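You operate a simulated robot arm through the tools that you are given. There is no shell and no other tool. Be economical: measure what you need, move in short steps, check, and stop when the job is done.

You run a simulated two-armed robot. Do the job below in one go: nothing can be reset, and whatever is moved stays where it is left.

Task
Take the blue barrel sensor on the steel table top and put it away on the bench end of the desk. Then stack the chalk carton marked "yellow" from the steel table top on top of the chalk carton labelled "pink". Then put the red cap on the steel table top away on the ledge of the air panel. Then take the orange capped fitting and put it in the red tray. Then put the blue capped fitting on the bottom shelf of the low rack. Then take the yellow wheel on the second shelf from the top from the bottom of the blue rack and put it away on the end of the bench by the small grey shelf. Do these in the order given. Set down upright: blue barrel sensor, blue capped fitting.

Only the result counts: the job must be done as asked and must still hold three seconds after the hand-in. Knocking over, shifting, dropping, spilling or breaking anything else fails it. A push-on lid holds only when it is set on centred and level and pressed home; a screw cap is set on level and turned clockwise until tight.

Robot
Two 7-joint arms with three-finger grippers on one trunk, on a base that drives. Base frame: it is fixed to the floor where the robot stands at the start and does not move with it; the origin is under the middle of the robot, x ahead of it, y to its left, z up. Units: mm, rad, N and s.
The left shoulder is at the start at [30, 124, 1058], the right one opposite. With the tool pointing down near the work surface each hand reaches from about 100 to 780 mm from the robot's upright axis, wherever it stands, measured 20 degrees to its own side. Places, roughly: bench end of the desk [-700, -3400, 900]; blue barrel sensor (4x4x7 cm) [500, 200, 800]; blue capped fitting (4x4x7 cm) [500, -1800, 900]; bottom shelf of the low rack [700, -2400, 300]; chalk carton [750, 250, 750]; end of the bench by the small grey shelf [-3000, -3400, 900]; ledge of the air panel (23x83 cm) [-2260, -1480, 800]; orange capped fitting (4x4x7 cm) [500, -1700, 900]; red cap (6x6x4 cm) [800, 300, 800]; red tray (27x14x5 cm) [-3600, -3400, 800]; yellow wheel (6x6x4 cm) [700, -1900, 1200]. Payload 2.2 kg a hand.
The tool frame of a hand sits at the grasp point between the pads (the TCP): z along the fingers, y along the line on which they close. The tips reach 28 mm beyond it. The gripper opens to 102 mm. The gripper's body begins 71 mm behind the TCP.
Orientation is told as [roll, pitch, yaw] about the base's x, y, z axes, in that order, counted from this pose: with the fingers straight down and closing along the base's y, the tool's x points along the base's -x, its y along +y and its z along -z.

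Tools
- The arms move only by the tool move_arm. It takes "left_steps", "right_steps" or both (then of equal length, played together; a hand with none holds still); each is a list of rows, each a list of 3 entries, a list of its own where there are three numbers: the opening, from 0 (shut) to 1 (fully open), then the shift along the tool's x, y, z in mm, then the turn, a rotation vector about the tool's x, y, z in rad. In form: [[grip, [tx, ty, tz], [rx, ry, rz]], ...]. A call has 1 to 20 rows; each row shifts and turns the commanded pose from where the row before left it, along the tool's axes as they then stand. A row lasts 0.2 s, in which the tool goes at most 50 mm and 0.15 rad; a call with a longer step from one row to the next is refused whole, and so is a gripper value outside its range. A pose out of reach is approached as far as the arm can. The call stops where the force on the tool passes 40 N (or 10 N more than at its start, if that is more) or the arm is blocked; 0.2 s more then pass. The fingers move at their own pace and stop on an object; they squeeze with about 34 N. The grip force told is the motor's: it shows also when the fingers shut on nothing. Time passes only in rows, and 0.2 s behind the last, so rows that do not move let the fingers close. The reply holds the time, the measured pose of the TCP, the force on the tool along the base axes, the opening and the grip force, in the units named above and with some noise, with the torque about the TCP (base axes, N m) and any sound that the robot's microphone picked up.
- Cameras (640 x 400 px; columns grow to the right, rows downward): "scene" is now at [36.8, 18.3, 1762.9]; the picture's right is [0.27, -0.96, 0.00], its down [-0.81, -0.23, -0.54] and it looks along [0.52, 0.15, -0.84] (base axes); focal length 268 px, centre (320, 200). "left" rides on the left gripper at [72, 38, -86] in its tool frame; the picture's right is [-0.46, 0.89, 0.00], its down [-0.60, -0.32, -0.73] and it looks along [-0.65, -0.34, 0.68] (tool axes); focal length 256 px, centre (320, 200). "right" rides on the right gripper at [69, 44, -86] in its tool frame; the picture's right is [-0.53, 0.85, 0.00], its down [-0.58, -0.36, -0.73] and it looks along [-0.62, -0.39, 0.68] (tool axes); focal length 256 px, centre (320, 200). There is no depth. A picture from a camera that has moved, and an enlarged one, comes with that camera's place and axes in the base frame and with its lens.
- snapshot(camera): a new picture of that camera. It takes no simulated time.
- move_column(by): slides the trunk up (or, below 0, down) by that many mm; the arms and the scene camera ride with it, the base frame stays. It gives what a move gives, with no picture.
- drive_base(legs): drives the robot by 1 to 6 legs, each [ahead, left, turn to the left] in mm, mm and rad, along the robot's own axes; the way and the turn of a leg run together, so that a leg with both is an arc; at most 1500 mm and 3.142 rad a leg. The arms and the cameras ride along, it lands a little off, and it stops where it bumps. It gives what a move gives.
- pan_tilt(pan, tilt): turns the head with the scene camera to pan (to the left, within 2.496 rad either way) and tilt (down, from -0.506 to 1.204), counted from straight ahead of the robot. It gives what a move gives.
- close_up(camera, box): a new picture of the part [left, top, right, bottom] of that camera's present view, enlarged. It takes no simulated time.
- job_done(): hands the job in; it is judged then, once.

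Go step by step. Nothing tells you exact positions but the pictures and the camera data: compare them with the known pose of the tool, close in by small moves and look again before you grip or let go. The budget is 186 turns and 154 pictures, counting those below and the enlarged ones. Unless the task says otherwise, let go and move clear before handing in, and close with one line.

The tools are called after "Request:" as name(argument=value, ...) on one line, values as JSON. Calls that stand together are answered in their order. move_arm: Moves the arms, as the interface text tells. Its arguments: {"type":"object","properties":{"left_steps":{"type":"array","items":{"type":"array"}},"right_steps":{"type":"array","items":{"type":"array"}}},"required":[]} The other tools are called the same way: move_column (by) slides the trunk up or down; drive_base (legs) drives the base; pan_tilt (pan, tilt) turns the head that bears the scene camera; snapshot (camera) takes a picture; close_up (camera, box) takes an enlarged picture of a part of a camera's view; job_done () hands the job in.

At the start:

```text
clock: 0.0
left_tcp_pos: [506.3, 439.3, 1137.2]
left_ee_rot: [0.0, 0.0, 0.001]
left_ft_force: [1.0, -0.5, -1.0]
left_moment: [0.0, 0.0, 0.01]
left_finger_gap: 102.4
left_finger_force: 0.1
right_tcp_pos: [412.6, -66.9, 1140.9]
right_ee_rot: [0.0, -0.001, 0.001]
right_ft_force: [0.2, 0.0, -0.3]
right_moment: [-0.03, 0.01, -0.01]
right_finger_gap: 101.9
right_finger_force: 0.0
trunk travel left (down, up): [-300.0, 240.0]
robot x, y, heading: [1.1, -1.8, -0.001]
head pan, tilt: [0.276, 0.998]
```

scene: 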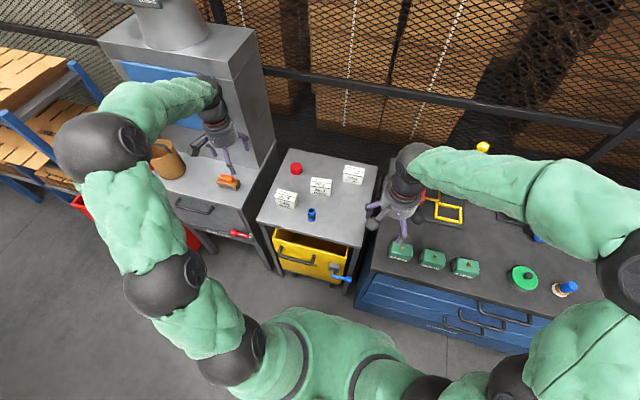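
right: 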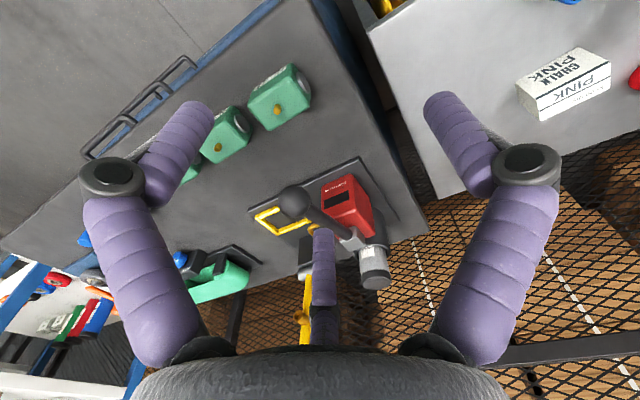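
left: 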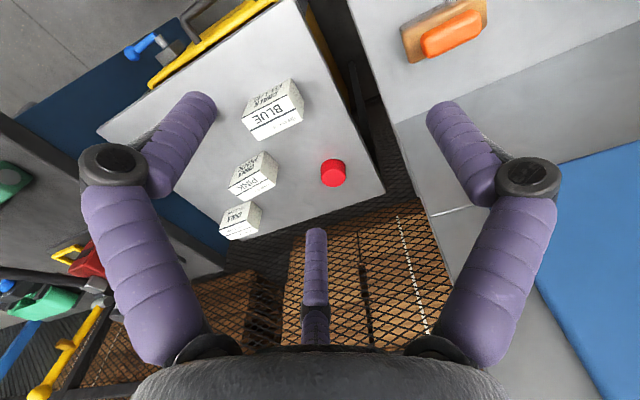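

I see the steel table with three chalk cartons, the red cap and the small blue barrel sensor. I'll enlarge the table to read the labels.

Request:
close_up(camera="scene", box=[250, 140, 410, 240])

Request:
close_up(camera="left", box=[200, 60, 400, 260])

```text
4.00 times, centred on (330, 190) of scene
camera zoom: at [36.8, 18.3, 1762.9], right [0.27, -0.96, 0.0], down [-0.81, -0.23, -0.54], along [0.52, 0.15, -0.84], focal length 1072 px, centre (280, 240)
```

zoom: 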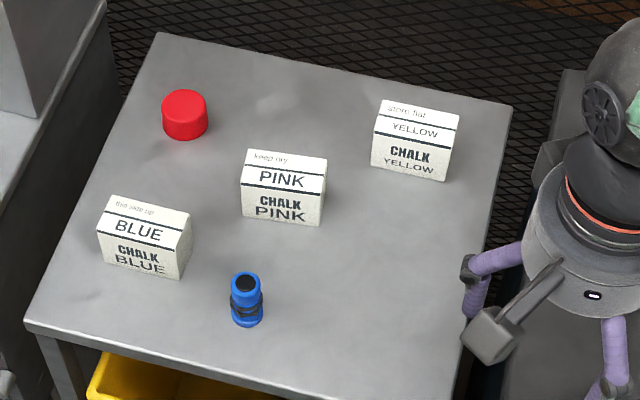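

```text
2.00 times, centred on (300, 160) of left
camera zoom: at [433.5, 476.8, 1223.4], right [0.46, 0.89, 0.0], down [0.6, -0.32, 0.73], along [0.65, -0.34, -0.68], focal length 512 px, centre (360, 280)
```

zoom: 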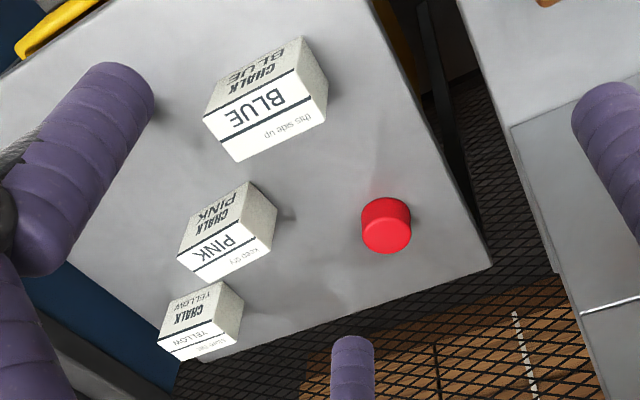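

The table top is at about z=800, the sensor at about (535,197), the pink carton at about (680,198) and the cap at about (756,338). I'll bring the left hand over the sensor.

Request:
move_arm(left_steps=[[0.7, [-4.1, -34.6, 27], [0, 0, 0]], [0.7, [-4.1, -34.6, 27], [0, 0, 0]], [0.7, [-4.1, -34.6, 27], [0, 0, 0]], [0.7, [-4.1, -34.6, 27], [0, 0, 0]], [0.7, [-4.1, -34.6, 27], [0, 0, 0]], [0.7, [-4.1, -34.6, 27], [0, 0, 0]], [0.7, [-4.1, -34.6, 27], [0, 0, 0]], [0.7, [0, 0, 0], [0, 0, 0]]])

Request:
snapshot(camera="left")

Request:
snapshot(camera="scene")

```text
clock: 1.8
left_tcp_pos: [533.4, 198.0, 946.5]
left_ee_rot: [-0.001, -0.002, 0.0]
left_ft_force: [-0.2, 0.4, -0.3]
left_moment: [-0.02, -0.02, -0.02]
left_finger_gap: 71.3
left_finger_force: 0.1
right_tcp_pos: [411.1, -66.1, 1143.2]
right_ee_rot: [-0.001, 0.0, -0.002]
right_ft_force: [0.3, -0.3, 0.2]
right_moment: [0.01, 0.0, 0.04]
right_finger_gap: 102.0
right_finger_force: 0.0
trunk travel left (down, up): [-300.0, 240.0]
robot x, y, heading: [1.1, -1.4, 0.0]
head pan, tilt: [0.276, 0.998]
```

```text
148 pictures are left
camera left: at [461.8, 236.9, 1033.0], right [0.46, 0.89, 0.0], down [0.6, -0.32, 0.73], along [0.65, -0.34, -0.68], focal length 256 px, centre (320, 200)
```

left: 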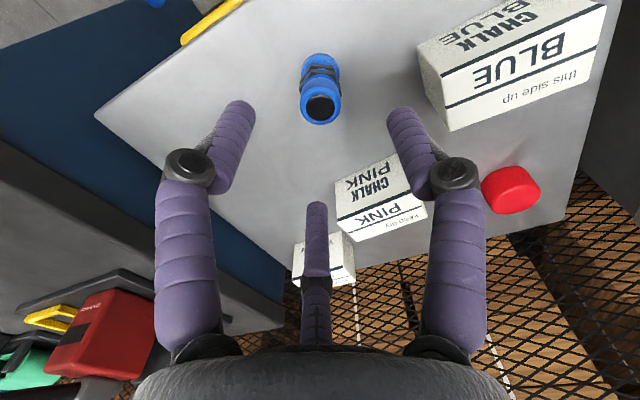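

```text
147 pictures are left
camera scene: at [36.0, 19.0, 1763.0], right [0.27, -0.96, 0.0], down [-0.81, -0.23, -0.54], along [0.52, 0.15, -0.84], focal length 268 px, centre (320, 200)
```

scene: 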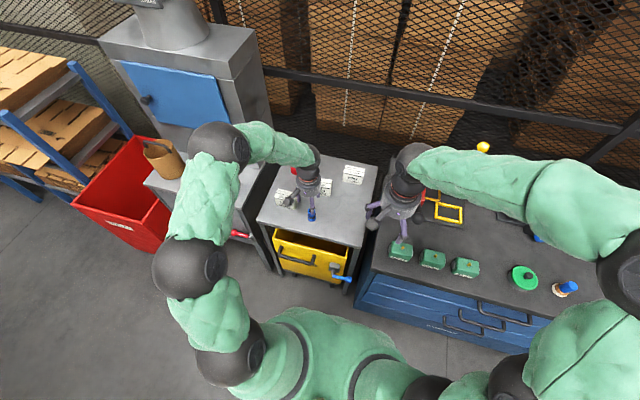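

The sensor is right under the hand at about (537,198). I'll go down and grip it.

Request:
move_arm(left_steps=[[0.7, [-1, 0, 36], [0, 0, 0]], [0.7, [-1, 0, 36], [0, 0, 0]], [0.7, [-1, 0, 33], [0, 0, 0]], [0.7, [0, 0, 0], [0, 0, 0]], [0.0, [0, 0, 0], [0, 0, 0]], [0.0, [0, 0, 0], [0, 0, 0]], [0.0, [0, 0, 0], [0, 0, 0]]])

Request:
snapshot(camera="left")

```text
clock: 3.4
left_tcp_pos: [537.9, 198.4, 840.9]
left_ee_rot: [0.0, 0.0, 0.0]
left_ft_force: [1.7, -0.2, 2.2]
left_moment: [0.05, -0.05, -0.04]
left_finger_gap: 31.5
left_finger_force: 33.8
right_tcp_pos: [412.7, -68.2, 1142.3]
right_ee_rot: [-0.001, 0.002, -0.001]
right_ft_force: [0.3, 0.7, -0.1]
right_moment: [-0.01, 0.0, -0.01]
right_finger_gap: 101.9
right_finger_force: 0.1
trunk travel left (down, up): [-300.0, 240.0]
robot x, y, heading: [0.5, -1.9, -0.001]
head pan, tilt: [0.276, 0.998]
```

```text
146 pictures are left
camera left: at [465.7, 235.6, 928.2], right [0.46, 0.89, 0.0], down [0.6, -0.32, 0.73], along [0.65, -0.34, -0.68], focal length 256 px, centre (320, 200)
```

left: 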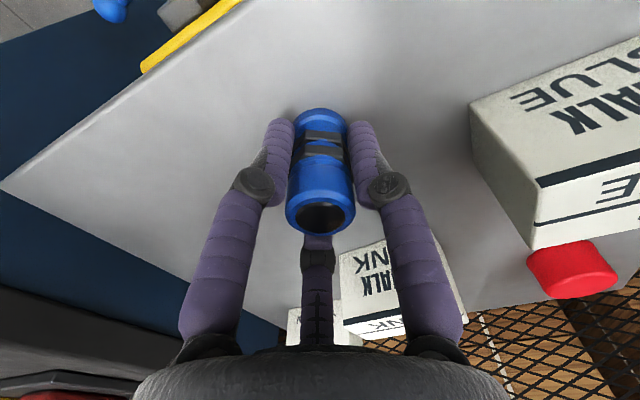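

Gripped. I'll lift the sensor up and look around to learn the room layout.

Request:
move_arm(left_steps=[[0, [0, 0, -40], [0, 0, 0]], [0, [0, 0, -45], [0, 0, 0]], [0, [0, 0, -45], [0, 0, 0]], [0, [0, 0, -45], [0, 0, 0]], [0, [20, 10, -40], [0, 0, 0]], [0, [30, 20, -30], [0, 0, 0]], [0, [30, 20, -30], [0, 0, 0]], [0, [30, 20, -20], [0, 0, 0]], [0, [30, 20, 0], [0, 0, 0]]], right_steps=[[0, [0, 0, 0], [0, 0, 0]], [0, [0, 0, 0], [0, 0, 0]], [0, [0, 0, 0], [0, 0, 0]], [0, [0, 0, 0], [0, 0, 0]], [0, [15, 0, 0], [0, 0, 0]], [0, [15, -20, 0], [0, 0, 0]], [0, [15, -30, 0], [0, 0, 0]], [0, [15, -30, 0], [0, 0, 0]], [0, [0, -30, 0], [0, 0, 0]]])

Request:
pan_tilt(pan=-0.9, tilt=0.5)

Request:
snapshot(camera="scene")

Request:
pan_tilt(pan=-1.7, tilt=0.4)

Request:
snapshot(camera="scene")

Request:
pan_tilt(pan=-2.49, tilt=0.4)

Request:
snapshot(camera="scene")

```text
clock: 5.4
left_tcp_pos: [396.9, 286.5, 1139.0]
left_ee_rot: [0.001, -0.001, 0.0]
left_ft_force: [0.7, 0.0, -1.3]
left_moment: [-0.02, 0.01, 0.04]
left_finger_gap: 31.3
left_finger_force: 34.1
right_tcp_pos: [350.7, -177.3, 1143.0]
right_ee_rot: [-0.001, 0.0, -0.001]
right_ft_force: [0.3, -0.1, 0.2]
right_moment: [0.0, 0.01, -0.01]
right_finger_gap: 2.3
right_finger_force: 31.5
trunk travel left (down, up): [-300.0, 240.0]
robot x, y, heading: [2.3, -2.1, -0.001]
head pan, tilt: [0.276, 0.998]
```

```text
clock: 6.8
left_tcp_pos: [397.0, 287.1, 1139.5]
left_ee_rot: [0.0, -0.001, 0.0]
left_ft_force: [-0.5, 0.3, -0.5]
left_moment: [0.0, 0.0, 0.03]
left_finger_gap: 31.5
left_finger_force: 33.8
right_tcp_pos: [351.0, -178.2, 1141.2]
right_ee_rot: [0.0, -0.001, -0.001]
right_ft_force: [0.2, -1.0, -0.5]
right_moment: [0.0, -0.01, -0.02]
right_finger_gap: 1.9
right_finger_force: 30.9
trunk travel left (down, up): [-300.0, 240.0]
robot x, y, heading: [-1.5, -0.2, 0.002]
head pan, tilt: [-0.901, 0.499]
```

```text
145 pictures are left
camera scene: at [26.1, -72.0, 1803.8], right [-0.78, -0.62, 0.0], down [-0.3, 0.38, -0.88], along [0.55, -0.69, -0.48], focal length 268 px, centre (320, 200)
```

scene: 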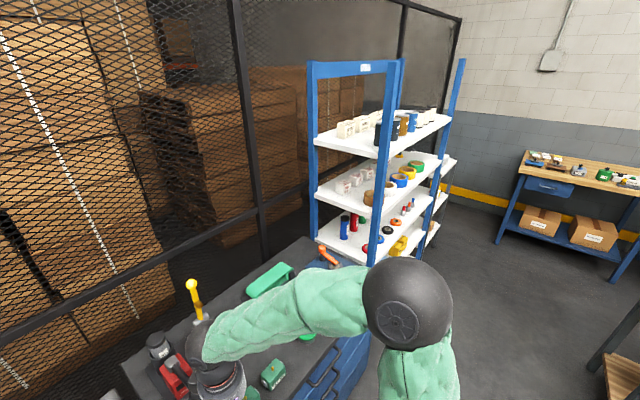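

```text
clock: 7.9
left_tcp_pos: [397.4, 286.6, 1137.6]
left_ee_rot: [0.001, 0.001, -0.001]
left_ft_force: [-0.3, 0.0, -1.5]
left_moment: [-0.02, 0.02, 0.0]
left_finger_gap: 31.3
left_finger_force: 34.0
right_tcp_pos: [351.1, -177.6, 1141.3]
right_ee_rot: [0.0, -0.001, 0.0]
right_ft_force: [0.4, -0.6, -0.2]
right_moment: [-0.04, 0.01, 0.0]
right_finger_gap: 2.0
right_finger_force: 31.5
trunk travel left (down, up): [-300.0, 240.0]
robot x, y, heading: [-0.3, -0.1, -0.002]
head pan, tilt: [-1.7, 0.4]
```

```text
144 pictures are left
camera scene: at [-42.3, -92.6, 1813.0], right [-0.99, 0.13, 0.0], down [0.05, 0.39, -0.92], along [-0.12, -0.91, -0.39], focal length 268 px, centre (320, 200)
```

scene: 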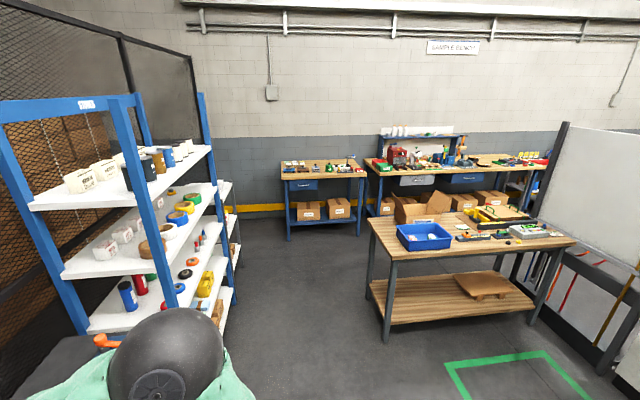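

```text
clock: 9.0
left_tcp_pos: [397.4, 285.9, 1138.3]
left_ee_rot: [-0.001, 0.001, 0.0]
left_ft_force: [0.2, -0.1, -1.0]
left_moment: [-0.02, 0.01, 0.03]
left_finger_gap: 31.9
left_finger_force: 33.4
right_tcp_pos: [351.0, -178.8, 1141.2]
right_ee_rot: [0.0, 0.0, 0.001]
right_ft_force: [-0.1, -0.3, 1.0]
right_moment: [0.0, 0.0, 0.04]
right_finger_gap: 2.0
right_finger_force: 31.5
trunk travel left (down, up): [-300.0, 240.0]
robot x, y, heading: [1.6, -1.8, -0.007]
head pan, tilt: [-2.491, 0.4]
```

```text
143 pictures are left
camera scene: at [-104.1, -57.0, 1813.0], right [-0.61, 0.8, 0.0], down [0.31, 0.24, -0.92], along [-0.73, -0.56, -0.39], focal length 268 px, centre (320, 200)
```

scene: 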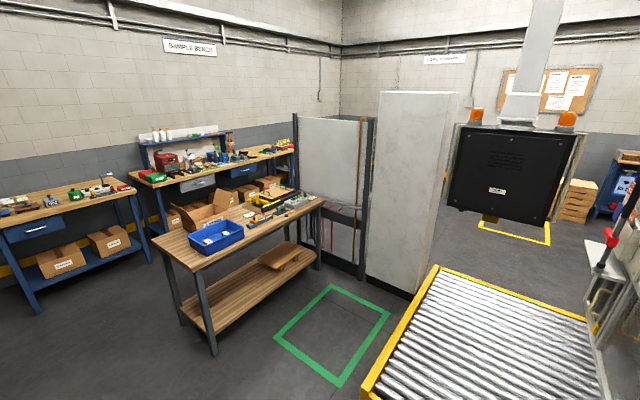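

The small desk stands by the back wall, with its bench end on its right-hand side. A corridor runs between the blue rack and the wooden table. I'll back off, turn right and drive partway down it.

Request:
drive_base(legs=[[-200, 0, 0], [0, 0, -1.571], [0, 100, 0], [1300, 0, 0]])

Request:
pan_tilt(pan=0, tilt=0.6)

Request:
snapshot(camera="scene")

Request:
pan_tilt(pan=0.9, tilt=0.6)

Request:
snapshot(camera="scene")

```text
clock: 21.1
left_tcp_pos: [245.5, -1650.6, 1136.4]
left_ee_rot: [-0.002, -0.001, -1.528]
left_ft_force: [0.0, -0.2, -0.4]
left_moment: [0.04, 0.02, -0.02]
left_finger_gap: 32.4
left_finger_force: 34.0
right_tcp_pos: [-220.1, -1623.7, 1141.5]
right_ee_rot: [0.001, 0.0, -1.528]
right_ft_force: [0.0, -0.3, -0.5]
right_moment: [0.03, -0.01, 0.0]
right_finger_gap: 2.0
right_finger_force: 31.5
trunk travel left (down, up): [-300.0, 240.0]
robot x, y, heading: [-57.5, -1267.0, -1.529]
head pan, tilt: [-2.491, 0.4]
```

```text
clock: 23.4
left_tcp_pos: [245.9, -1650.5, 1137.9]
left_ee_rot: [0.0, -0.001, -1.528]
left_ft_force: [-0.4, 0.6, -1.2]
left_moment: [-0.01, -0.01, 0.0]
left_finger_gap: 32.5
left_finger_force: 33.8
right_tcp_pos: [-219.0, -1624.4, 1141.2]
right_ee_rot: [0.0, -0.001, -1.528]
right_ft_force: [0.6, -0.6, 0.1]
right_moment: [0.02, 0.01, 0.01]
right_finger_gap: 2.1
right_finger_force: 31.9
trunk travel left (down, up): [-300.0, 240.0]
robot x, y, heading: [-60.5, -1266.3, -1.532]
head pan, tilt: [0.0, 0.6]
```

```text
142 pictures are left
camera scene: at [-56.1, -1324.7, 1794.8], right [-1.0, -0.04, 0.0], down [-0.02, 0.56, -0.82], along [0.04, -0.82, -0.57], focal length 268 px, centre (320, 200)
```

scene: 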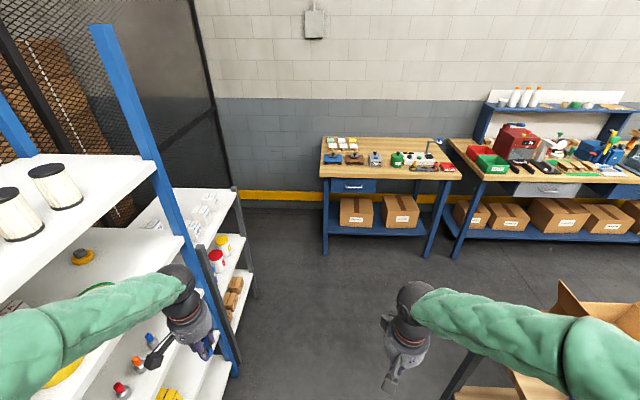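

```text
clock: 24.6
left_tcp_pos: [245.5, -1649.3, 1136.5]
left_ee_rot: [0.0, 0.0, -1.527]
left_ft_force: [0.3, -0.1, -1.0]
left_moment: [0.01, 0.02, 0.05]
left_finger_gap: 32.5
left_finger_force: 33.9
right_tcp_pos: [-220.9, -1624.1, 1140.5]
right_ee_rot: [0.001, 0.002, -1.528]
right_ft_force: [-0.3, 0.0, 0.2]
right_moment: [0.04, -0.04, 0.01]
right_finger_gap: 2.2
right_finger_force: 31.2
trunk travel left (down, up): [-300.0, 240.0]
robot x, y, heading: [-59.4, -1264.7, -1.527]
head pan, tilt: [0.901, 0.6]
```

```text
141 pictures are left
camera scene: at [11.6, -1288.3, 1794.8], right [-0.59, -0.81, 0.0], down [-0.46, 0.33, -0.82], along [0.67, -0.48, -0.57], focal length 268 px, centre (320, 200)
```

scene: 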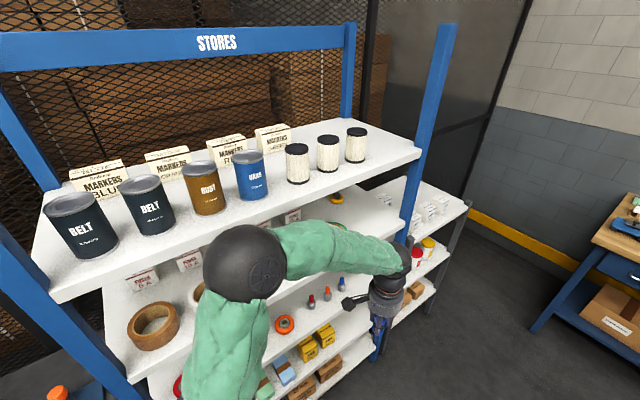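

The left hand is close to the rack, so I'll square up and continue to the open floor in front of the desk, then look at its right end.

Request:
drive_base(legs=[[0, -60, -0.042], [1150, 0, 0], [0, -480, 0]])

Request:
pan_tilt(pan=0, tilt=0.75)

Request:
snapshot(camera="scene")

```text
clock: 33.4
left_tcp_pos: [-318.3, -2779.1, 1137.4]
left_ee_rot: [0.002, -0.001, -1.554]
left_ft_force: [-0.8, -0.5, -0.9]
left_moment: [0.02, -0.03, 0.0]
left_finger_gap: 32.3
left_finger_force: 34.4
right_tcp_pos: [-783.6, -2740.4, 1141.4]
right_ee_rot: [0.0, 0.0, -1.554]
right_ft_force: [0.2, -0.2, 0.4]
right_moment: [0.02, 0.01, 0.01]
right_finger_gap: 2.3
right_finger_force: 31.4
trunk travel left (down, up): [-300.0, 240.0]
robot x, y, heading: [-614.3, -2385.5, -1.554]
head pan, tilt: [0.901, 0.6]
```

```text
clock: 34.6
left_tcp_pos: [-317.7, -2778.4, 1138.5]
left_ee_rot: [0.0, 0.0, -1.556]
left_ft_force: [-1.0, 0.7, -0.5]
left_moment: [0.03, 0.02, 0.0]
left_finger_gap: 32.5
left_finger_force: 33.6
right_tcp_pos: [-783.3, -2739.6, 1141.6]
right_ee_rot: [0.0, 0.001, -1.555]
right_ft_force: [0.0, -0.2, -0.5]
right_moment: [0.0, 0.0, 0.0]
right_finger_gap: 2.4
right_finger_force: 31.6
trunk travel left (down, up): [-300.0, 240.0]
robot x, y, heading: [-612.6, -2387.8, -1.559]
head pan, tilt: [0.0, 0.75]
```

```text
140 pictures are left
camera scene: at [-610.5, -2439.9, 1781.9], right [-1.0, -0.02, 0.0], down [-0.01, 0.68, -0.73], along [0.01, -0.73, -0.68], focal length 268 px, centre (320, 200)
```

scene: 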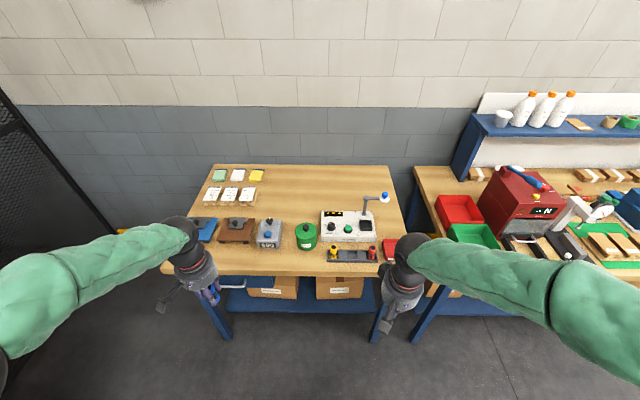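

The desk's free area is behind its row of devices, and the bench end is on the right, around x=-660, y=-3350. I'll move closer.

Request:
drive_base(legs=[[0, -107, -0.015], [215, 0, 0]])

Request:
snapshot(camera="scene")

Request:
snapshot(camera="left")

```text
clock: 37.1
left_tcp_pos: [-433.1, -3005.2, 1136.8]
left_ee_rot: [0.001, 0.003, -1.577]
left_ft_force: [0.6, 0.3, -1.6]
left_moment: [0.06, -0.04, 0.03]
left_finger_gap: 32.5
left_finger_force: 33.9
right_tcp_pos: [-896.3, -2956.8, 1140.7]
right_ee_rot: [0.0, -0.001, -1.577]
right_ft_force: [0.5, 0.4, 0.3]
right_moment: [0.02, 0.04, 0.03]
right_finger_gap: 2.2
right_finger_force: 31.5
trunk travel left (down, up): [-300.0, 240.0]
robot x, y, heading: [-717.9, -2603.4, -1.58]
head pan, tilt: [0.0, 0.75]
```

```text
139 pictures are left
camera scene: at [-717.2, -2660.8, 1781.8], right [-1.0, 0.0, 0.0], down [0.0, 0.68, -0.73], along [0.0, -0.73, -0.68], focal length 268 px, centre (320, 200)
```

scene: 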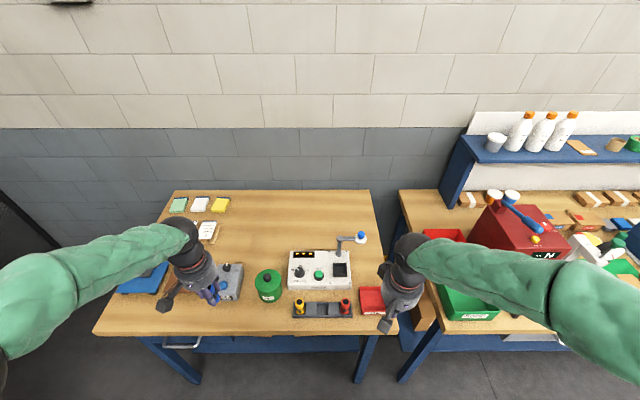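

```text
138 pictures are left
camera left: at [-392.9, -2933.0, 1223.8], right [0.88, -0.47, 0.0], down [-0.32, -0.6, 0.73], along [-0.34, -0.65, -0.68], focal length 256 px, centre (320, 200)
```

left: 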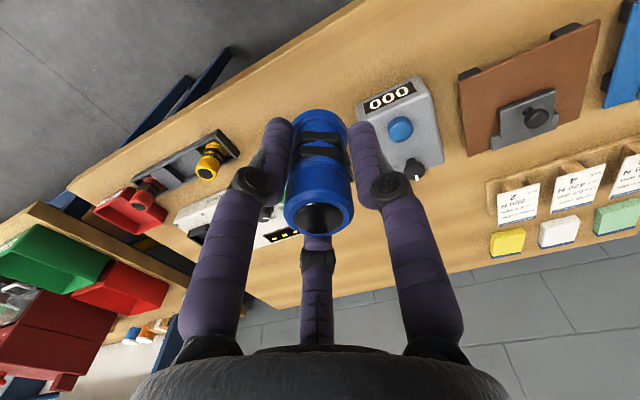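

I'll move 60 mm closer, then carry the sensor over the free area behind the control panel.

Request:
drive_base(legs=[[60, 0, 0.01]])

Request:
move_arm(left_steps=[[0, [-32, -23, 0], [0, 0, 0]], [0, [-32, -23, 0], [0, 0, 0]], [0, [-32, -23, 0], [0, 0, 0]], [0, [-32, -23, 0], [0, 0, 0]], [0, [-32, -23, 0], [0, 0, 0]], [0, [-32, -23, 0], [0, 0, 0]], [0, [-32, -23, 0], [0, 0, 0]], [0, [-32, -23, 0], [0, 0, 0]], [0, [-32, -23, 0], [0, 0, 0]], [0, [-32, -23, 0], [0, 0, 0]], [0, [0, 0, 35], [0, 0, 0]], [0, [0, 0, 35], [0, 0, 0]]])

Request:
snapshot(camera="left")

Request:
snapshot(camera="scene")

```text
clock: 38.0
left_tcp_pos: [-428.7, -3061.9, 1137.1]
left_ee_rot: [0.0, 0.002, -1.567]
left_ft_force: [-0.5, -0.1, -1.2]
left_moment: [0.07, -0.03, 0.03]
left_finger_gap: 32.7
left_finger_force: 34.6
right_tcp_pos: [-892.4, -3018.0, 1140.7]
right_ee_rot: [0.0, 0.002, -1.567]
right_ft_force: [0.7, 0.0, 0.0]
right_moment: [0.06, 0.04, 0.0]
right_finger_gap: 2.1
right_finger_force: 31.6
trunk travel left (down, up): [-300.0, 240.0]
robot x, y, heading: [-715.0, -2662.6, -1.569]
head pan, tilt: [0.0, 0.75]
```

```text
clock: 40.6
left_tcp_pos: [-657.3, -3382.8, 1064.9]
left_ee_rot: [0.0, 0.001, -1.568]
left_ft_force: [0.3, -1.2, -0.9]
left_moment: [0.0, -0.01, 0.0]
left_finger_gap: 32.5
left_finger_force: 34.0
right_tcp_pos: [-894.8, -3017.3, 1140.9]
right_ee_rot: [0.0, 0.002, -1.567]
right_ft_force: [0.6, 0.5, 0.1]
right_moment: [0.08, 0.02, 0.01]
right_finger_gap: 1.7
right_finger_force: 31.7
trunk travel left (down, up): [-300.0, 240.0]
robot x, y, heading: [-714.4, -2662.4, -1.573]
head pan, tilt: [0.0, 0.75]
```

```text
137 pictures are left
camera left: at [-619.4, -3310.7, 1151.5], right [0.89, -0.46, 0.0], down [-0.32, -0.61, 0.73], along [-0.34, -0.65, -0.68], focal length 256 px, centre (320, 200)
```

left: 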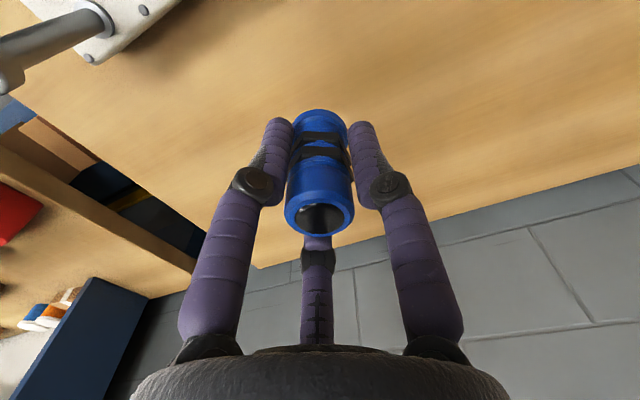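

```text
136 pictures are left
camera scene: at [-717.7, -2720.9, 1781.8], right [-1.0, 0.0, 0.0], down [0.0, 0.68, -0.73], along [0.0, -0.73, -0.68], focal length 268 px, centre (320, 200)
```

scene: 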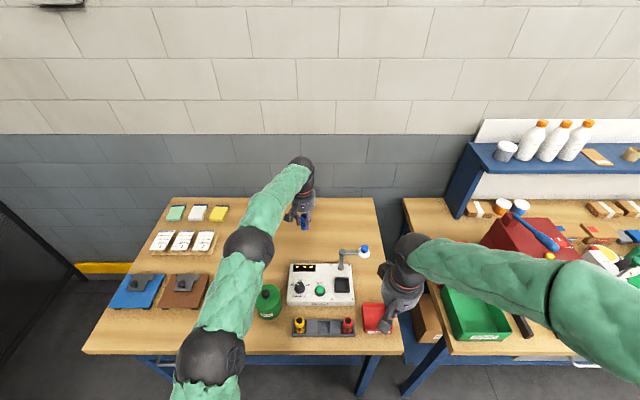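

I'll shift 50 mm further toward the bench end, then lower the sensor until it touches.

Request:
move_arm(left_steps=[[0, [-5, -25, 0], [0, 0, 0]], [0, [-5, -25, 0], [0, 0, 0]], [0, [0, 0, 35], [0, 0, 0]], [0, [0, 0, 35], [0, 0, 0]], [0, [0, 0, 30], [0, 0, 0]], [0, [0, 0, 0], [0, 0, 0]]])

Request:
snapshot(camera="left")

Request:
close_up(camera="scene", box=[240, 170, 400, 270])

```text
clock: 42.0
left_tcp_pos: [-706.2, -3389.9, 963.9]
left_ee_rot: [0.0, 0.0, -1.568]
left_ft_force: [-0.1, 0.9, -1.1]
left_moment: [0.02, 0.01, 0.01]
left_finger_gap: 32.4
left_finger_force: 33.7
right_tcp_pos: [-892.4, -3016.1, 1140.9]
right_ee_rot: [-0.002, 0.001, -1.568]
right_ft_force: [0.4, -0.5, 0.9]
right_moment: [-0.03, 0.03, -0.01]
right_finger_gap: 2.1
right_finger_force: 31.8
trunk travel left (down, up): [-300.0, 240.0]
robot x, y, heading: [-719.8, -2664.9, -1.565]
head pan, tilt: [0.0, 0.75]
```

```text
135 pictures are left
camera left: at [-669.0, -3317.7, 1051.0], right [0.89, -0.46, 0.0], down [-0.31, -0.61, 0.73], along [-0.34, -0.65, -0.68], focal length 256 px, centre (320, 200)
```

left: 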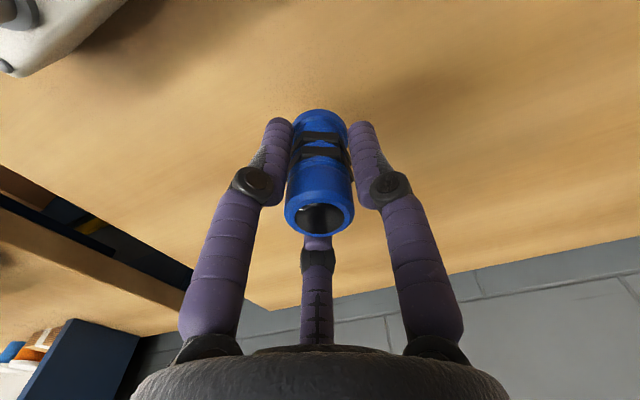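

```text
4.00 times, centred on (320, 220) of scene
camera zoom: at [-717.3, -2718.6, 1781.9], right [-1.0, 0.0, 0.0], down [0.0, 0.68, -0.73], along [0.0, -0.73, -0.68], focal length 1072 px, centre (320, 120)
```

zoom: 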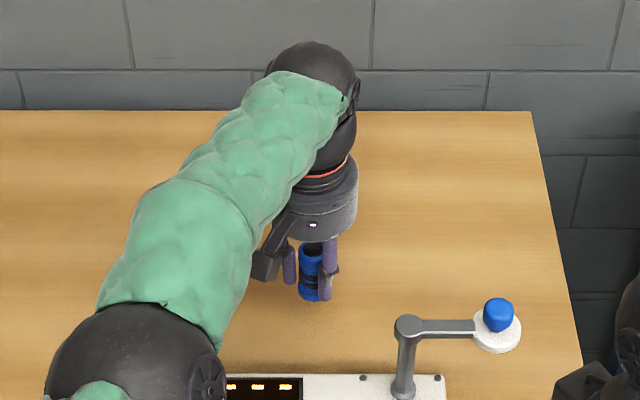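

The spot is clear. I'll lower it in small steps until it touches.

Request:
move_arm(left_steps=[[0, [0, 0, 5], [0, 0, 0]], [0, [0, 0, 5], [0, 0, 0]], [0, [0, 0, 3], [0, 0, 0]], [0, [0, 0, 3], [0, 0, 0]], [0, [0, 0, 3], [0, 0, 0]], [0, [0, 0, 3], [0, 0, 0]], [0, [0, 0, 3], [0, 0, 0]], [0, [0, 0, 3], [0, 0, 0]], [0, [0, 0, 3], [0, 0, 0]], [0, [0, 0, 3], [0, 0, 0]], [0, [0, 0, 3], [0, 0, 0]], [0, [0, 0, 3], [0, 0, 0]], [0, [0, 0, 3], [0, 0, 0]], [0, [0, 0, 3], [0, 0, 0]], [0, [0, 0, 3], [0, 0, 0]], [0, [0, 0, 3], [0, 0, 0]], [0, [0, 0, 3], [0, 0, 0]]])

```text
clock: 45.6
left_tcp_pos: [-708.5, -3392.1, 915.8]
left_ee_rot: [-0.001, -0.007, -1.569]
left_ft_force: [-3.2, 3.8, 27.8]
left_moment: [0.21, 0.35, -0.05]
left_finger_gap: 32.7
left_finger_force: 33.9
right_tcp_pos: [-892.9, -3014.5, 1143.2]
right_ee_rot: [0.001, -0.003, -1.567]
right_ft_force: [-0.5, 0.2, -0.1]
right_moment: [0.04, 0.0, 0.01]
right_finger_gap: 2.0
right_finger_force: 31.2
trunk travel left (down, up): [-300.0, 240.0]
robot x, y, heading: [-717.5, -2666.3, -1.568]
head pan, tilt: [0.0, 0.75]
```

It has touched down, so the desk is at about z=875. I'll ease off, open and lift away.

Request:
move_arm(left_steps=[[0, [0, 0, -2], [0, 0, 0]], [0.3, [0, 0, 0], [0, 0, 0]], [0.7, [0, 0, 0], [0, 0, 0]], [0.7, [0, 0, 0], [0, 0, 0]], [0.7, [0, 0, -20], [0, 0, 0]], [0.7, [0, 0, -40], [0, 0, 0]], [0.7, [0, 0, -40], [0, 0, 0]], [0.7, [0, 0, -40], [0, 0, 0]], [0.7, [0, 0, -40], [0, 0, 0]], [0.7, [0, 0, -40], [0, 0, 0]]])

Request:
snapshot(camera="left")

```text
clock: 47.8
left_tcp_pos: [-708.4, -3387.0, 1111.9]
left_ee_rot: [0.0, 0.0, -1.569]
left_ft_force: [0.2, -0.3, 0.1]
left_moment: [0.03, -0.02, 0.0]
left_finger_gap: 71.4
left_finger_force: 0.1
left hand out of reach, approached as far as the arm can: row 9, 10
right_tcp_pos: [-891.6, -3016.7, 1141.9]
right_ee_rot: [0.0, 0.001, -1.567]
right_ft_force: [0.0, -0.4, -0.5]
right_moment: [-0.02, 0.02, 0.01]
right_finger_gap: 2.0
right_finger_force: 31.3
trunk travel left (down, up): [-300.0, 240.0]
robot x, y, heading: [-715.5, -2663.0, -1.569]
head pan, tilt: [0.0, 0.75]
```

```text
133 pictures are left
camera left: at [-669.5, -3315.7, 1198.1], right [0.89, -0.46, 0.0], down [-0.32, -0.61, 0.73], along [-0.34, -0.65, -0.68], focal length 256 px, centre (320, 200)
```

left: 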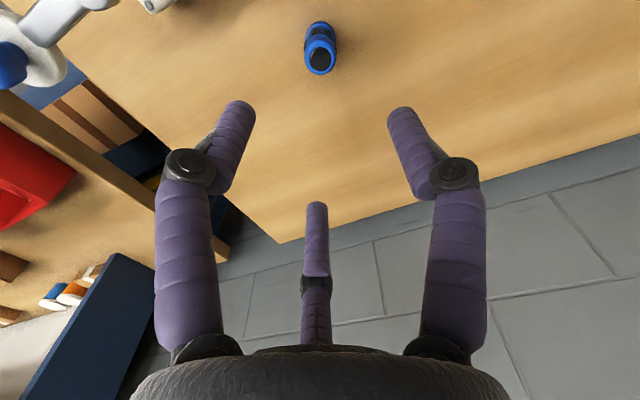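

The sensor is standing upright. I'll retract the arm and drive back to the steel table.

Request:
move_arm(left_steps=[[0.7, [32, 23, 0], [0, 0, 0]], [0.7, [32, 23, 0], [0, 0, 0]], [0.7, [32, 23, 0], [0, 0, 0]], [0.7, [32, 23, 0], [0, 0, 0]], [0.7, [32, 23, 0], [0, 0, 0]], [0.7, [32, 23, 0], [0, 0, 0]], [0.7, [32, 23, 0], [0, 0, 0]], [0.7, [32, 23, 0], [0, 0, 0]], [0.7, [32, 23, 0], [0, 0, 0]], [0.7, [32, 23, 0], [0, 0, 0]]])

Request:
drive_base(legs=[[-250, 0, 0], [0, 610, 0], [-1260, 0, 0], [-1270, 0, 0], [0, 0, 1.571]])

Request:
pan_tilt(pan=0.1, tilt=0.8)

Request:
snapshot(camera="scene")

```text
clock: 50.0
left_tcp_pos: [-478.2, -3064.1, 1115.0]
left_ee_rot: [0.001, -0.003, -1.568]
left_ft_force: [0.0, 1.1, -0.5]
left_moment: [-0.03, -0.02, 0.02]
left_finger_gap: 71.4
left_finger_force: 0.1
right_tcp_pos: [-893.0, -3015.9, 1141.9]
right_ee_rot: [0.0, 0.001, -1.567]
right_ft_force: [-1.1, 1.0, -0.8]
right_moment: [0.01, 0.04, -0.01]
right_finger_gap: 2.4
right_finger_force: 32.1
trunk travel left (down, up): [-300.0, 240.0]
robot x, y, heading: [-715.7, -2669.0, -1.57]
head pan, tilt: [0.0, 0.75]
```

```text
clock: 70.7
left_tcp_pos: [162.2, 373.3, 1113.5]
left_ee_rot: [0.002, 0.001, 0.06]
left_ft_force: [-0.4, -0.2, 0.0]
left_moment: [0.0, 0.0, 0.03]
left_finger_gap: 71.5
left_finger_force: 0.0
right_tcp_pos: [135.5, -43.9, 1141.9]
right_ee_rot: [0.0, 0.0, 0.06]
right_ft_force: [-0.1, -0.8, 0.3]
right_moment: [0.0, 0.01, -0.02]
right_finger_gap: 2.2
right_finger_force: 31.2
trunk travel left (down, up): [-300.0, 240.0]
robot x, y, heading: [-226.9, 114.5, 0.062]
head pan, tilt: [0.0, 0.75]
```

```text
clock: 71.3
left_tcp_pos: [162.2, 374.0, 1114.3]
left_ee_rot: [0.0, 0.0, 0.059]
left_ft_force: [0.2, 0.3, -0.4]
left_moment: [0.02, 0.02, -0.03]
left_finger_gap: 71.6
left_finger_force: 0.1
right_tcp_pos: [135.4, -43.6, 1141.6]
right_ee_rot: [0.0, 0.001, 0.059]
right_ft_force: [0.2, -0.5, 0.3]
right_moment: [-0.01, 0.02, 0.01]
right_finger_gap: 2.1
right_finger_force: 31.5
trunk travel left (down, up): [-300.0, 240.0]
robot x, y, heading: [-223.2, 114.6, 0.057]
head pan, tilt: [0.099, 0.799]
```

```text
132 pictures are left
camera scene: at [-175.4, 123.1, 1777.9], right [0.16, -0.99, 0.0], down [-0.71, -0.11, -0.7], along [0.69, 0.11, -0.72], focal length 268 px, centre (320, 200)
```

scene: 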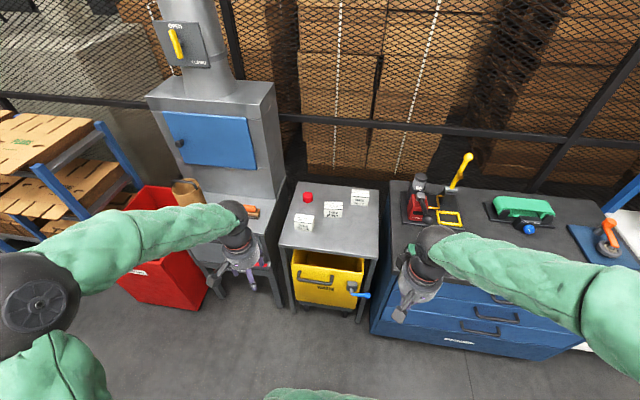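

I'll square up and close in to the table.

Request:
drive_base(legs=[[0, 0, -0.058], [250, 0, 0]])

Request:
pan_tilt(pan=0.1, tilt=0.85)

Request:
close_up(camera="scene", box=[240, 140, 400, 240])

```text
clock: 73.6
left_tcp_pos: [426.2, 353.1, 1113.6]
left_ee_rot: [0.0, 0.002, 0.0]
left_ft_force: [0.3, -0.2, 0.4]
left_moment: [-0.03, 0.01, 0.02]
left_finger_gap: 71.1
left_finger_force: 0.1
right_tcp_pos: [377.2, -63.2, 1141.0]
right_ee_rot: [0.0, 0.003, 0.003]
right_ft_force: [0.7, 0.1, 0.1]
right_moment: [0.0, 0.02, 0.0]
right_finger_gap: 2.0
right_finger_force: 31.4
trunk travel left (down, up): [-300.0, 240.0]
robot x, y, heading: [22.3, 113.4, 0.001]
head pan, tilt: [0.099, 0.799]
```

```text
clock: 74.2
left_tcp_pos: [426.0, 352.6, 1113.2]
left_ee_rot: [0.0, 0.0, 0.001]
left_ft_force: [-0.3, 0.5, -0.1]
left_moment: [0.0, 0.01, 0.0]
left_finger_gap: 71.4
left_finger_force: 0.0
right_tcp_pos: [376.5, -63.3, 1141.0]
right_ee_rot: [0.002, -0.001, 0.003]
right_ft_force: [0.4, 0.0, -0.7]
right_moment: [-0.01, 0.0, 0.02]
right_finger_gap: 2.0
right_finger_force: 30.7
trunk travel left (down, up): [-300.0, 240.0]
robot x, y, heading: [24.3, 113.8, -0.001]
head pan, tilt: [0.099, 0.85]
```

```text
4.00 times, centred on (320, 190) of scene
camera zoom: at [71.6, 120.7, 1773.9], right [0.1, -0.99, 0.0], down [-0.75, -0.08, -0.66], along [0.66, 0.07, -0.75], focal length 1072 px, centre (320, 240)
```

zoom: 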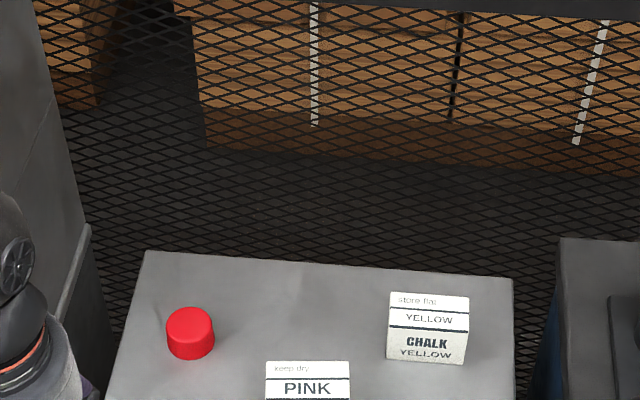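

The cartons are where I placed them. I'll bring the left hand over the yellow carton and turn it 90° so it grips the narrow side.

Request:
move_arm(left_steps=[[0.8, [-35.6, -27.6, 0], [0, 0, 0]], [0.8, [-35.6, -27.6, 18], [0, 0, 0]], [0.8, [-35.6, -27.6, 18], [0, 0, 0]], [0.8, [-35.6, -27.6, 18], [0, 0, 0]], [0.8, [-35.6, -27.6, 18], [0, 0, 0]], [0.8, [-35.6, -27.6, 18], [0, 0, 0]], [0.8, [-35.6, -27.6, 18], [0, 0, 0]], [0.8, [-35.6, -27.6, 18], [0, 0, 0]], [0.8, [-35.6, -27.6, 18], [0, 0, 0]], [0.8, [-35.6, -27.6, 18], [0, 0, 0]]])

Request:
move_arm(left_steps=[[0.8, [0, 0, 0], [0, 0, 0.1428]], [0.8, [0, 0, 0], [0, 0, 0.1428]], [0.8, [0, 0, 0], [0, 0, 0.1428]], [0.8, [0, 0, 0], [0, 0, 0.1428]], [0.8, [0, 0, 0], [0, 0, 0.1428]], [0.8, [0, 0, 0], [0, 0, 0.1428]], [0.8, [0, 0, 0], [0, 0, 0.1428]], [0.8, [0, 0, 0], [0, 0, 0.1428]], [0.8, [0, 0, 0], [0, 0, 0.1428]], [0.8, [0, 0, 0], [0, 0, 0.1428]], [0.8, [0, 0, 0], [0, 0, 0.1428]]])

Request:
snapshot(camera="left")

Request:
snapshot(camera="scene")

```text
clock: 76.4
left_tcp_pos: [752.0, 90.8, 960.5]
left_ee_rot: [0.0, -0.001, 0.003]
left_ft_force: [0.0, 0.1, -0.4]
left_moment: [0.04, 0.02, -0.03]
left_finger_gap: 82.0
left_finger_force: 0.1
left hand out of reach, approached as far as the arm can: row 10
right_tcp_pos: [377.4, -63.8, 1141.4]
right_ee_rot: [0.0, 0.003, 0.003]
right_ft_force: [0.3, -0.3, -0.5]
right_moment: [0.0, -0.01, -0.02]
right_finger_gap: 2.0
right_finger_force: 31.4
trunk travel left (down, up): [-300.0, 240.0]
robot x, y, heading: [25.9, 109.6, 0.003]
head pan, tilt: [0.099, 0.85]
```

```text
clock: 78.8
left_tcp_pos: [746.7, 90.3, 959.5]
left_ee_rot: [0.001, -0.002, -1.571]
left_ft_force: [-0.5, -0.1, 0.2]
left_moment: [0.01, 0.0, -0.01]
left_finger_gap: 81.6
left_finger_force: 0.1
right_tcp_pos: [375.2, -61.9, 1140.8]
right_ee_rot: [0.001, 0.002, 0.002]
right_ft_force: [0.7, 0.3, 0.1]
right_moment: [-0.01, 0.03, -0.02]
right_finger_gap: 2.1
right_finger_force: 31.2
trunk travel left (down, up): [-300.0, 240.0]
robot x, y, heading: [21.8, 109.7, 0.002]
head pan, tilt: [0.099, 0.85]
```

```text
130 pictures are left
camera left: at [785.7, 162.4, 1046.1], right [0.89, -0.46, 0.0], down [-0.32, -0.6, 0.73], along [-0.34, -0.65, -0.68], focal length 256 px, centre (320, 200)
```

left: 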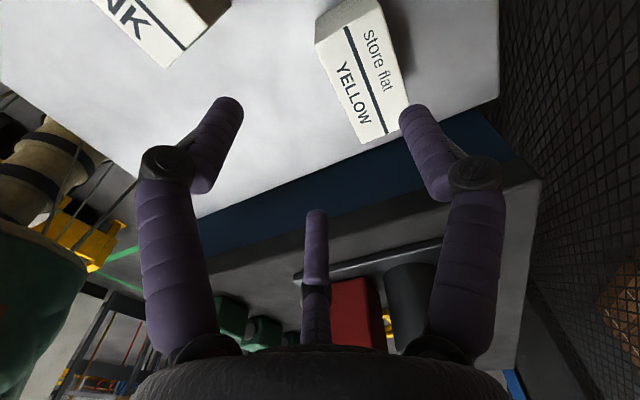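

```text
129 pictures are left
camera scene: at [71.7, 120.5, 1773.9], right [0.1, -0.99, 0.0], down [-0.75, -0.08, -0.66], along [0.66, 0.07, -0.75], focal length 268 px, centre (320, 200)
```

scene: 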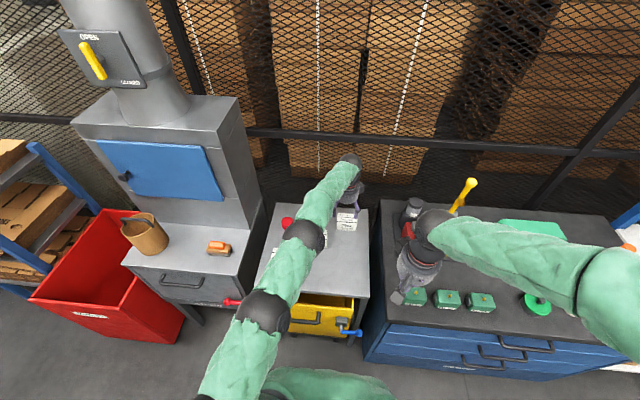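

The carton's centre is at about (781,76), just out of reach from here. I'll drive 55 mm closer.

Request:
drive_base(legs=[[55, 0, 0]])

Request:
snapshot(camera="left")

```text
clock: 79.8
left_tcp_pos: [803.2, 90.5, 958.2]
left_ee_rot: [-0.002, 0.0, -1.569]
left_ft_force: [-1.4, 0.5, -0.8]
left_moment: [0.01, 0.06, 0.01]
left_finger_gap: 81.7
left_finger_force: 0.0
right_tcp_pos: [431.2, -62.5, 1140.5]
right_ee_rot: [-0.001, 0.001, 0.002]
right_ft_force: [0.4, -0.7, 0.1]
right_moment: [0.01, 0.04, 0.01]
right_finger_gap: 2.1
right_finger_force: 31.1
trunk travel left (down, up): [-300.0, 240.0]
robot x, y, heading: [75.4, 117.6, 0.001]
head pan, tilt: [0.099, 0.85]
```

```text
128 pictures are left
camera left: at [841.7, 162.5, 1044.4], right [0.89, -0.46, 0.0], down [-0.31, -0.6, 0.73], along [-0.34, -0.65, -0.68], focal length 256 px, centre (320, 200)
```

left: 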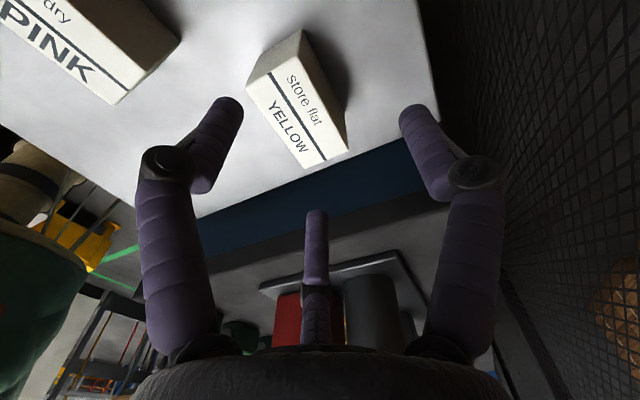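

I'll centre over the carton at (781,76), go down and grip.

Request:
move_arm(left_steps=[[0.85, [-14.5, -22, 0], [0, 0, 0]], [0.85, [0, 0, 35], [0, 0, 0]], [0.85, [0, 0, 30], [0, 0, 0]], [0.85, [0, 0, 0], [0, 0, 0]]])

Request:
snapshot(camera="left")

```text
clock: 80.8
left_tcp_pos: [778.4, 73.5, 894.6]
left_ee_rot: [0.0, 0.001, -1.567]
left_ft_force: [-0.1, -1.1, -0.4]
left_moment: [0.01, 0.01, -0.01]
left_finger_gap: 86.4
left_finger_force: 0.0
right_tcp_pos: [430.0, -63.5, 1140.1]
right_ee_rot: [0.0, 0.001, 0.002]
right_ft_force: [0.2, 0.3, 0.0]
right_moment: [0.0, 0.0, -0.01]
right_finger_gap: 2.0
right_finger_force: 31.7
trunk travel left (down, up): [-300.0, 240.0]
robot x, y, heading: [79.0, 111.1, -0.002]
head pan, tilt: [0.099, 0.85]
```

```text
127 pictures are left
camera left: at [817.7, 146.1, 980.7], right [0.89, -0.46, 0.0], down [-0.32, -0.6, 0.73], along [-0.34, -0.65, -0.68], focal length 256 px, centre (320, 200)
```

left: 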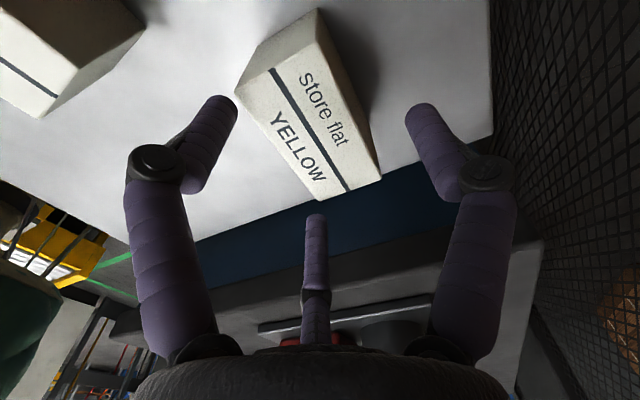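

Aligned. I'll descend and grip.

Request:
move_arm(left_steps=[[0.85, [0, 0, 30], [0, 0, 0]], [0.85, [0, 0, 26], [0, 0, 0]], [0.85, [0, 0, 0], [0, 0, 0]], [0.3, [0, 0, 0], [0, 0, 0]], [0.3, [0, 0, 0], [0, 0, 0]], [0.0, [0, 0, 0], [0, 0, 0]], [0.0, [0, 0, 0], [0, 0, 0]]])

```text
clock: 81.3
left_tcp_pos: [785.8, 75.4, 876.4]
left_ee_rot: [0.018, -0.003, -1.563]
left_ft_force: [-5.1, 0.6, 19.8]
left_moment: [0.21, 0.64, 0.06]
left_finger_gap: 101.8
left_finger_force: 10.7
right_tcp_pos: [429.9, -62.7, 1141.7]
right_ee_rot: [-0.001, 0.0, 0.002]
right_ft_force: [1.2, 0.9, -0.3]
right_moment: [-0.03, 0.01, 0.04]
right_finger_gap: 2.0
right_finger_force: 31.0
trunk travel left (down, up): [-300.0, 240.0]
robot x, y, heading: [76.6, 109.7, 0.004]
head pan, tilt: [0.099, 0.85]
stopped in row 2 (left hand): the force on the tool passed its limit at 77 N (the readings are from after the stop); the commanded pose is now the measured one
```

Something touched on the way down. I'll look before moving any further.

Request:
snapshot(camera="left")

Request:
close_up(camera="scene", box=[270, 150, 430, 250])

```text
126 pictures are left
camera left: at [822.6, 148.0, 963.0], right [0.89, -0.46, 0.02], down [-0.32, -0.6, 0.73], along [-0.32, -0.65, -0.69], focal length 256 px, centre (320, 200)
```

left: 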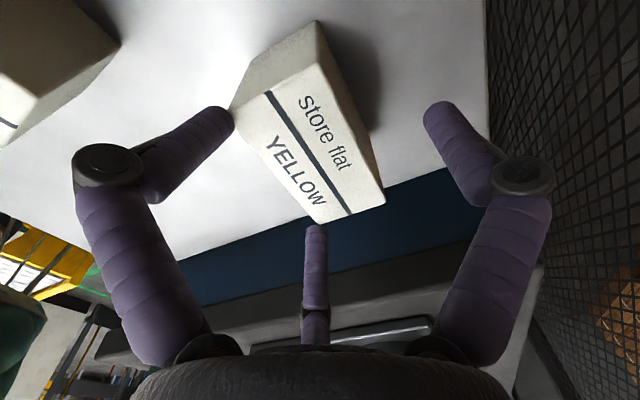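

```text
4.00 times, centred on (350, 200) of scene
camera zoom: at [125.3, 120.8, 1774.0], right [0.1, -0.99, 0.0], down [-0.75, -0.08, -0.66], along [0.66, 0.07, -0.75], focal length 1072 px, centre (200, 200)
```

zoom: 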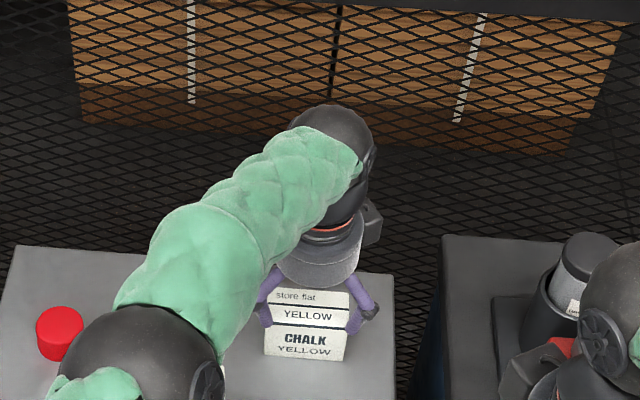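

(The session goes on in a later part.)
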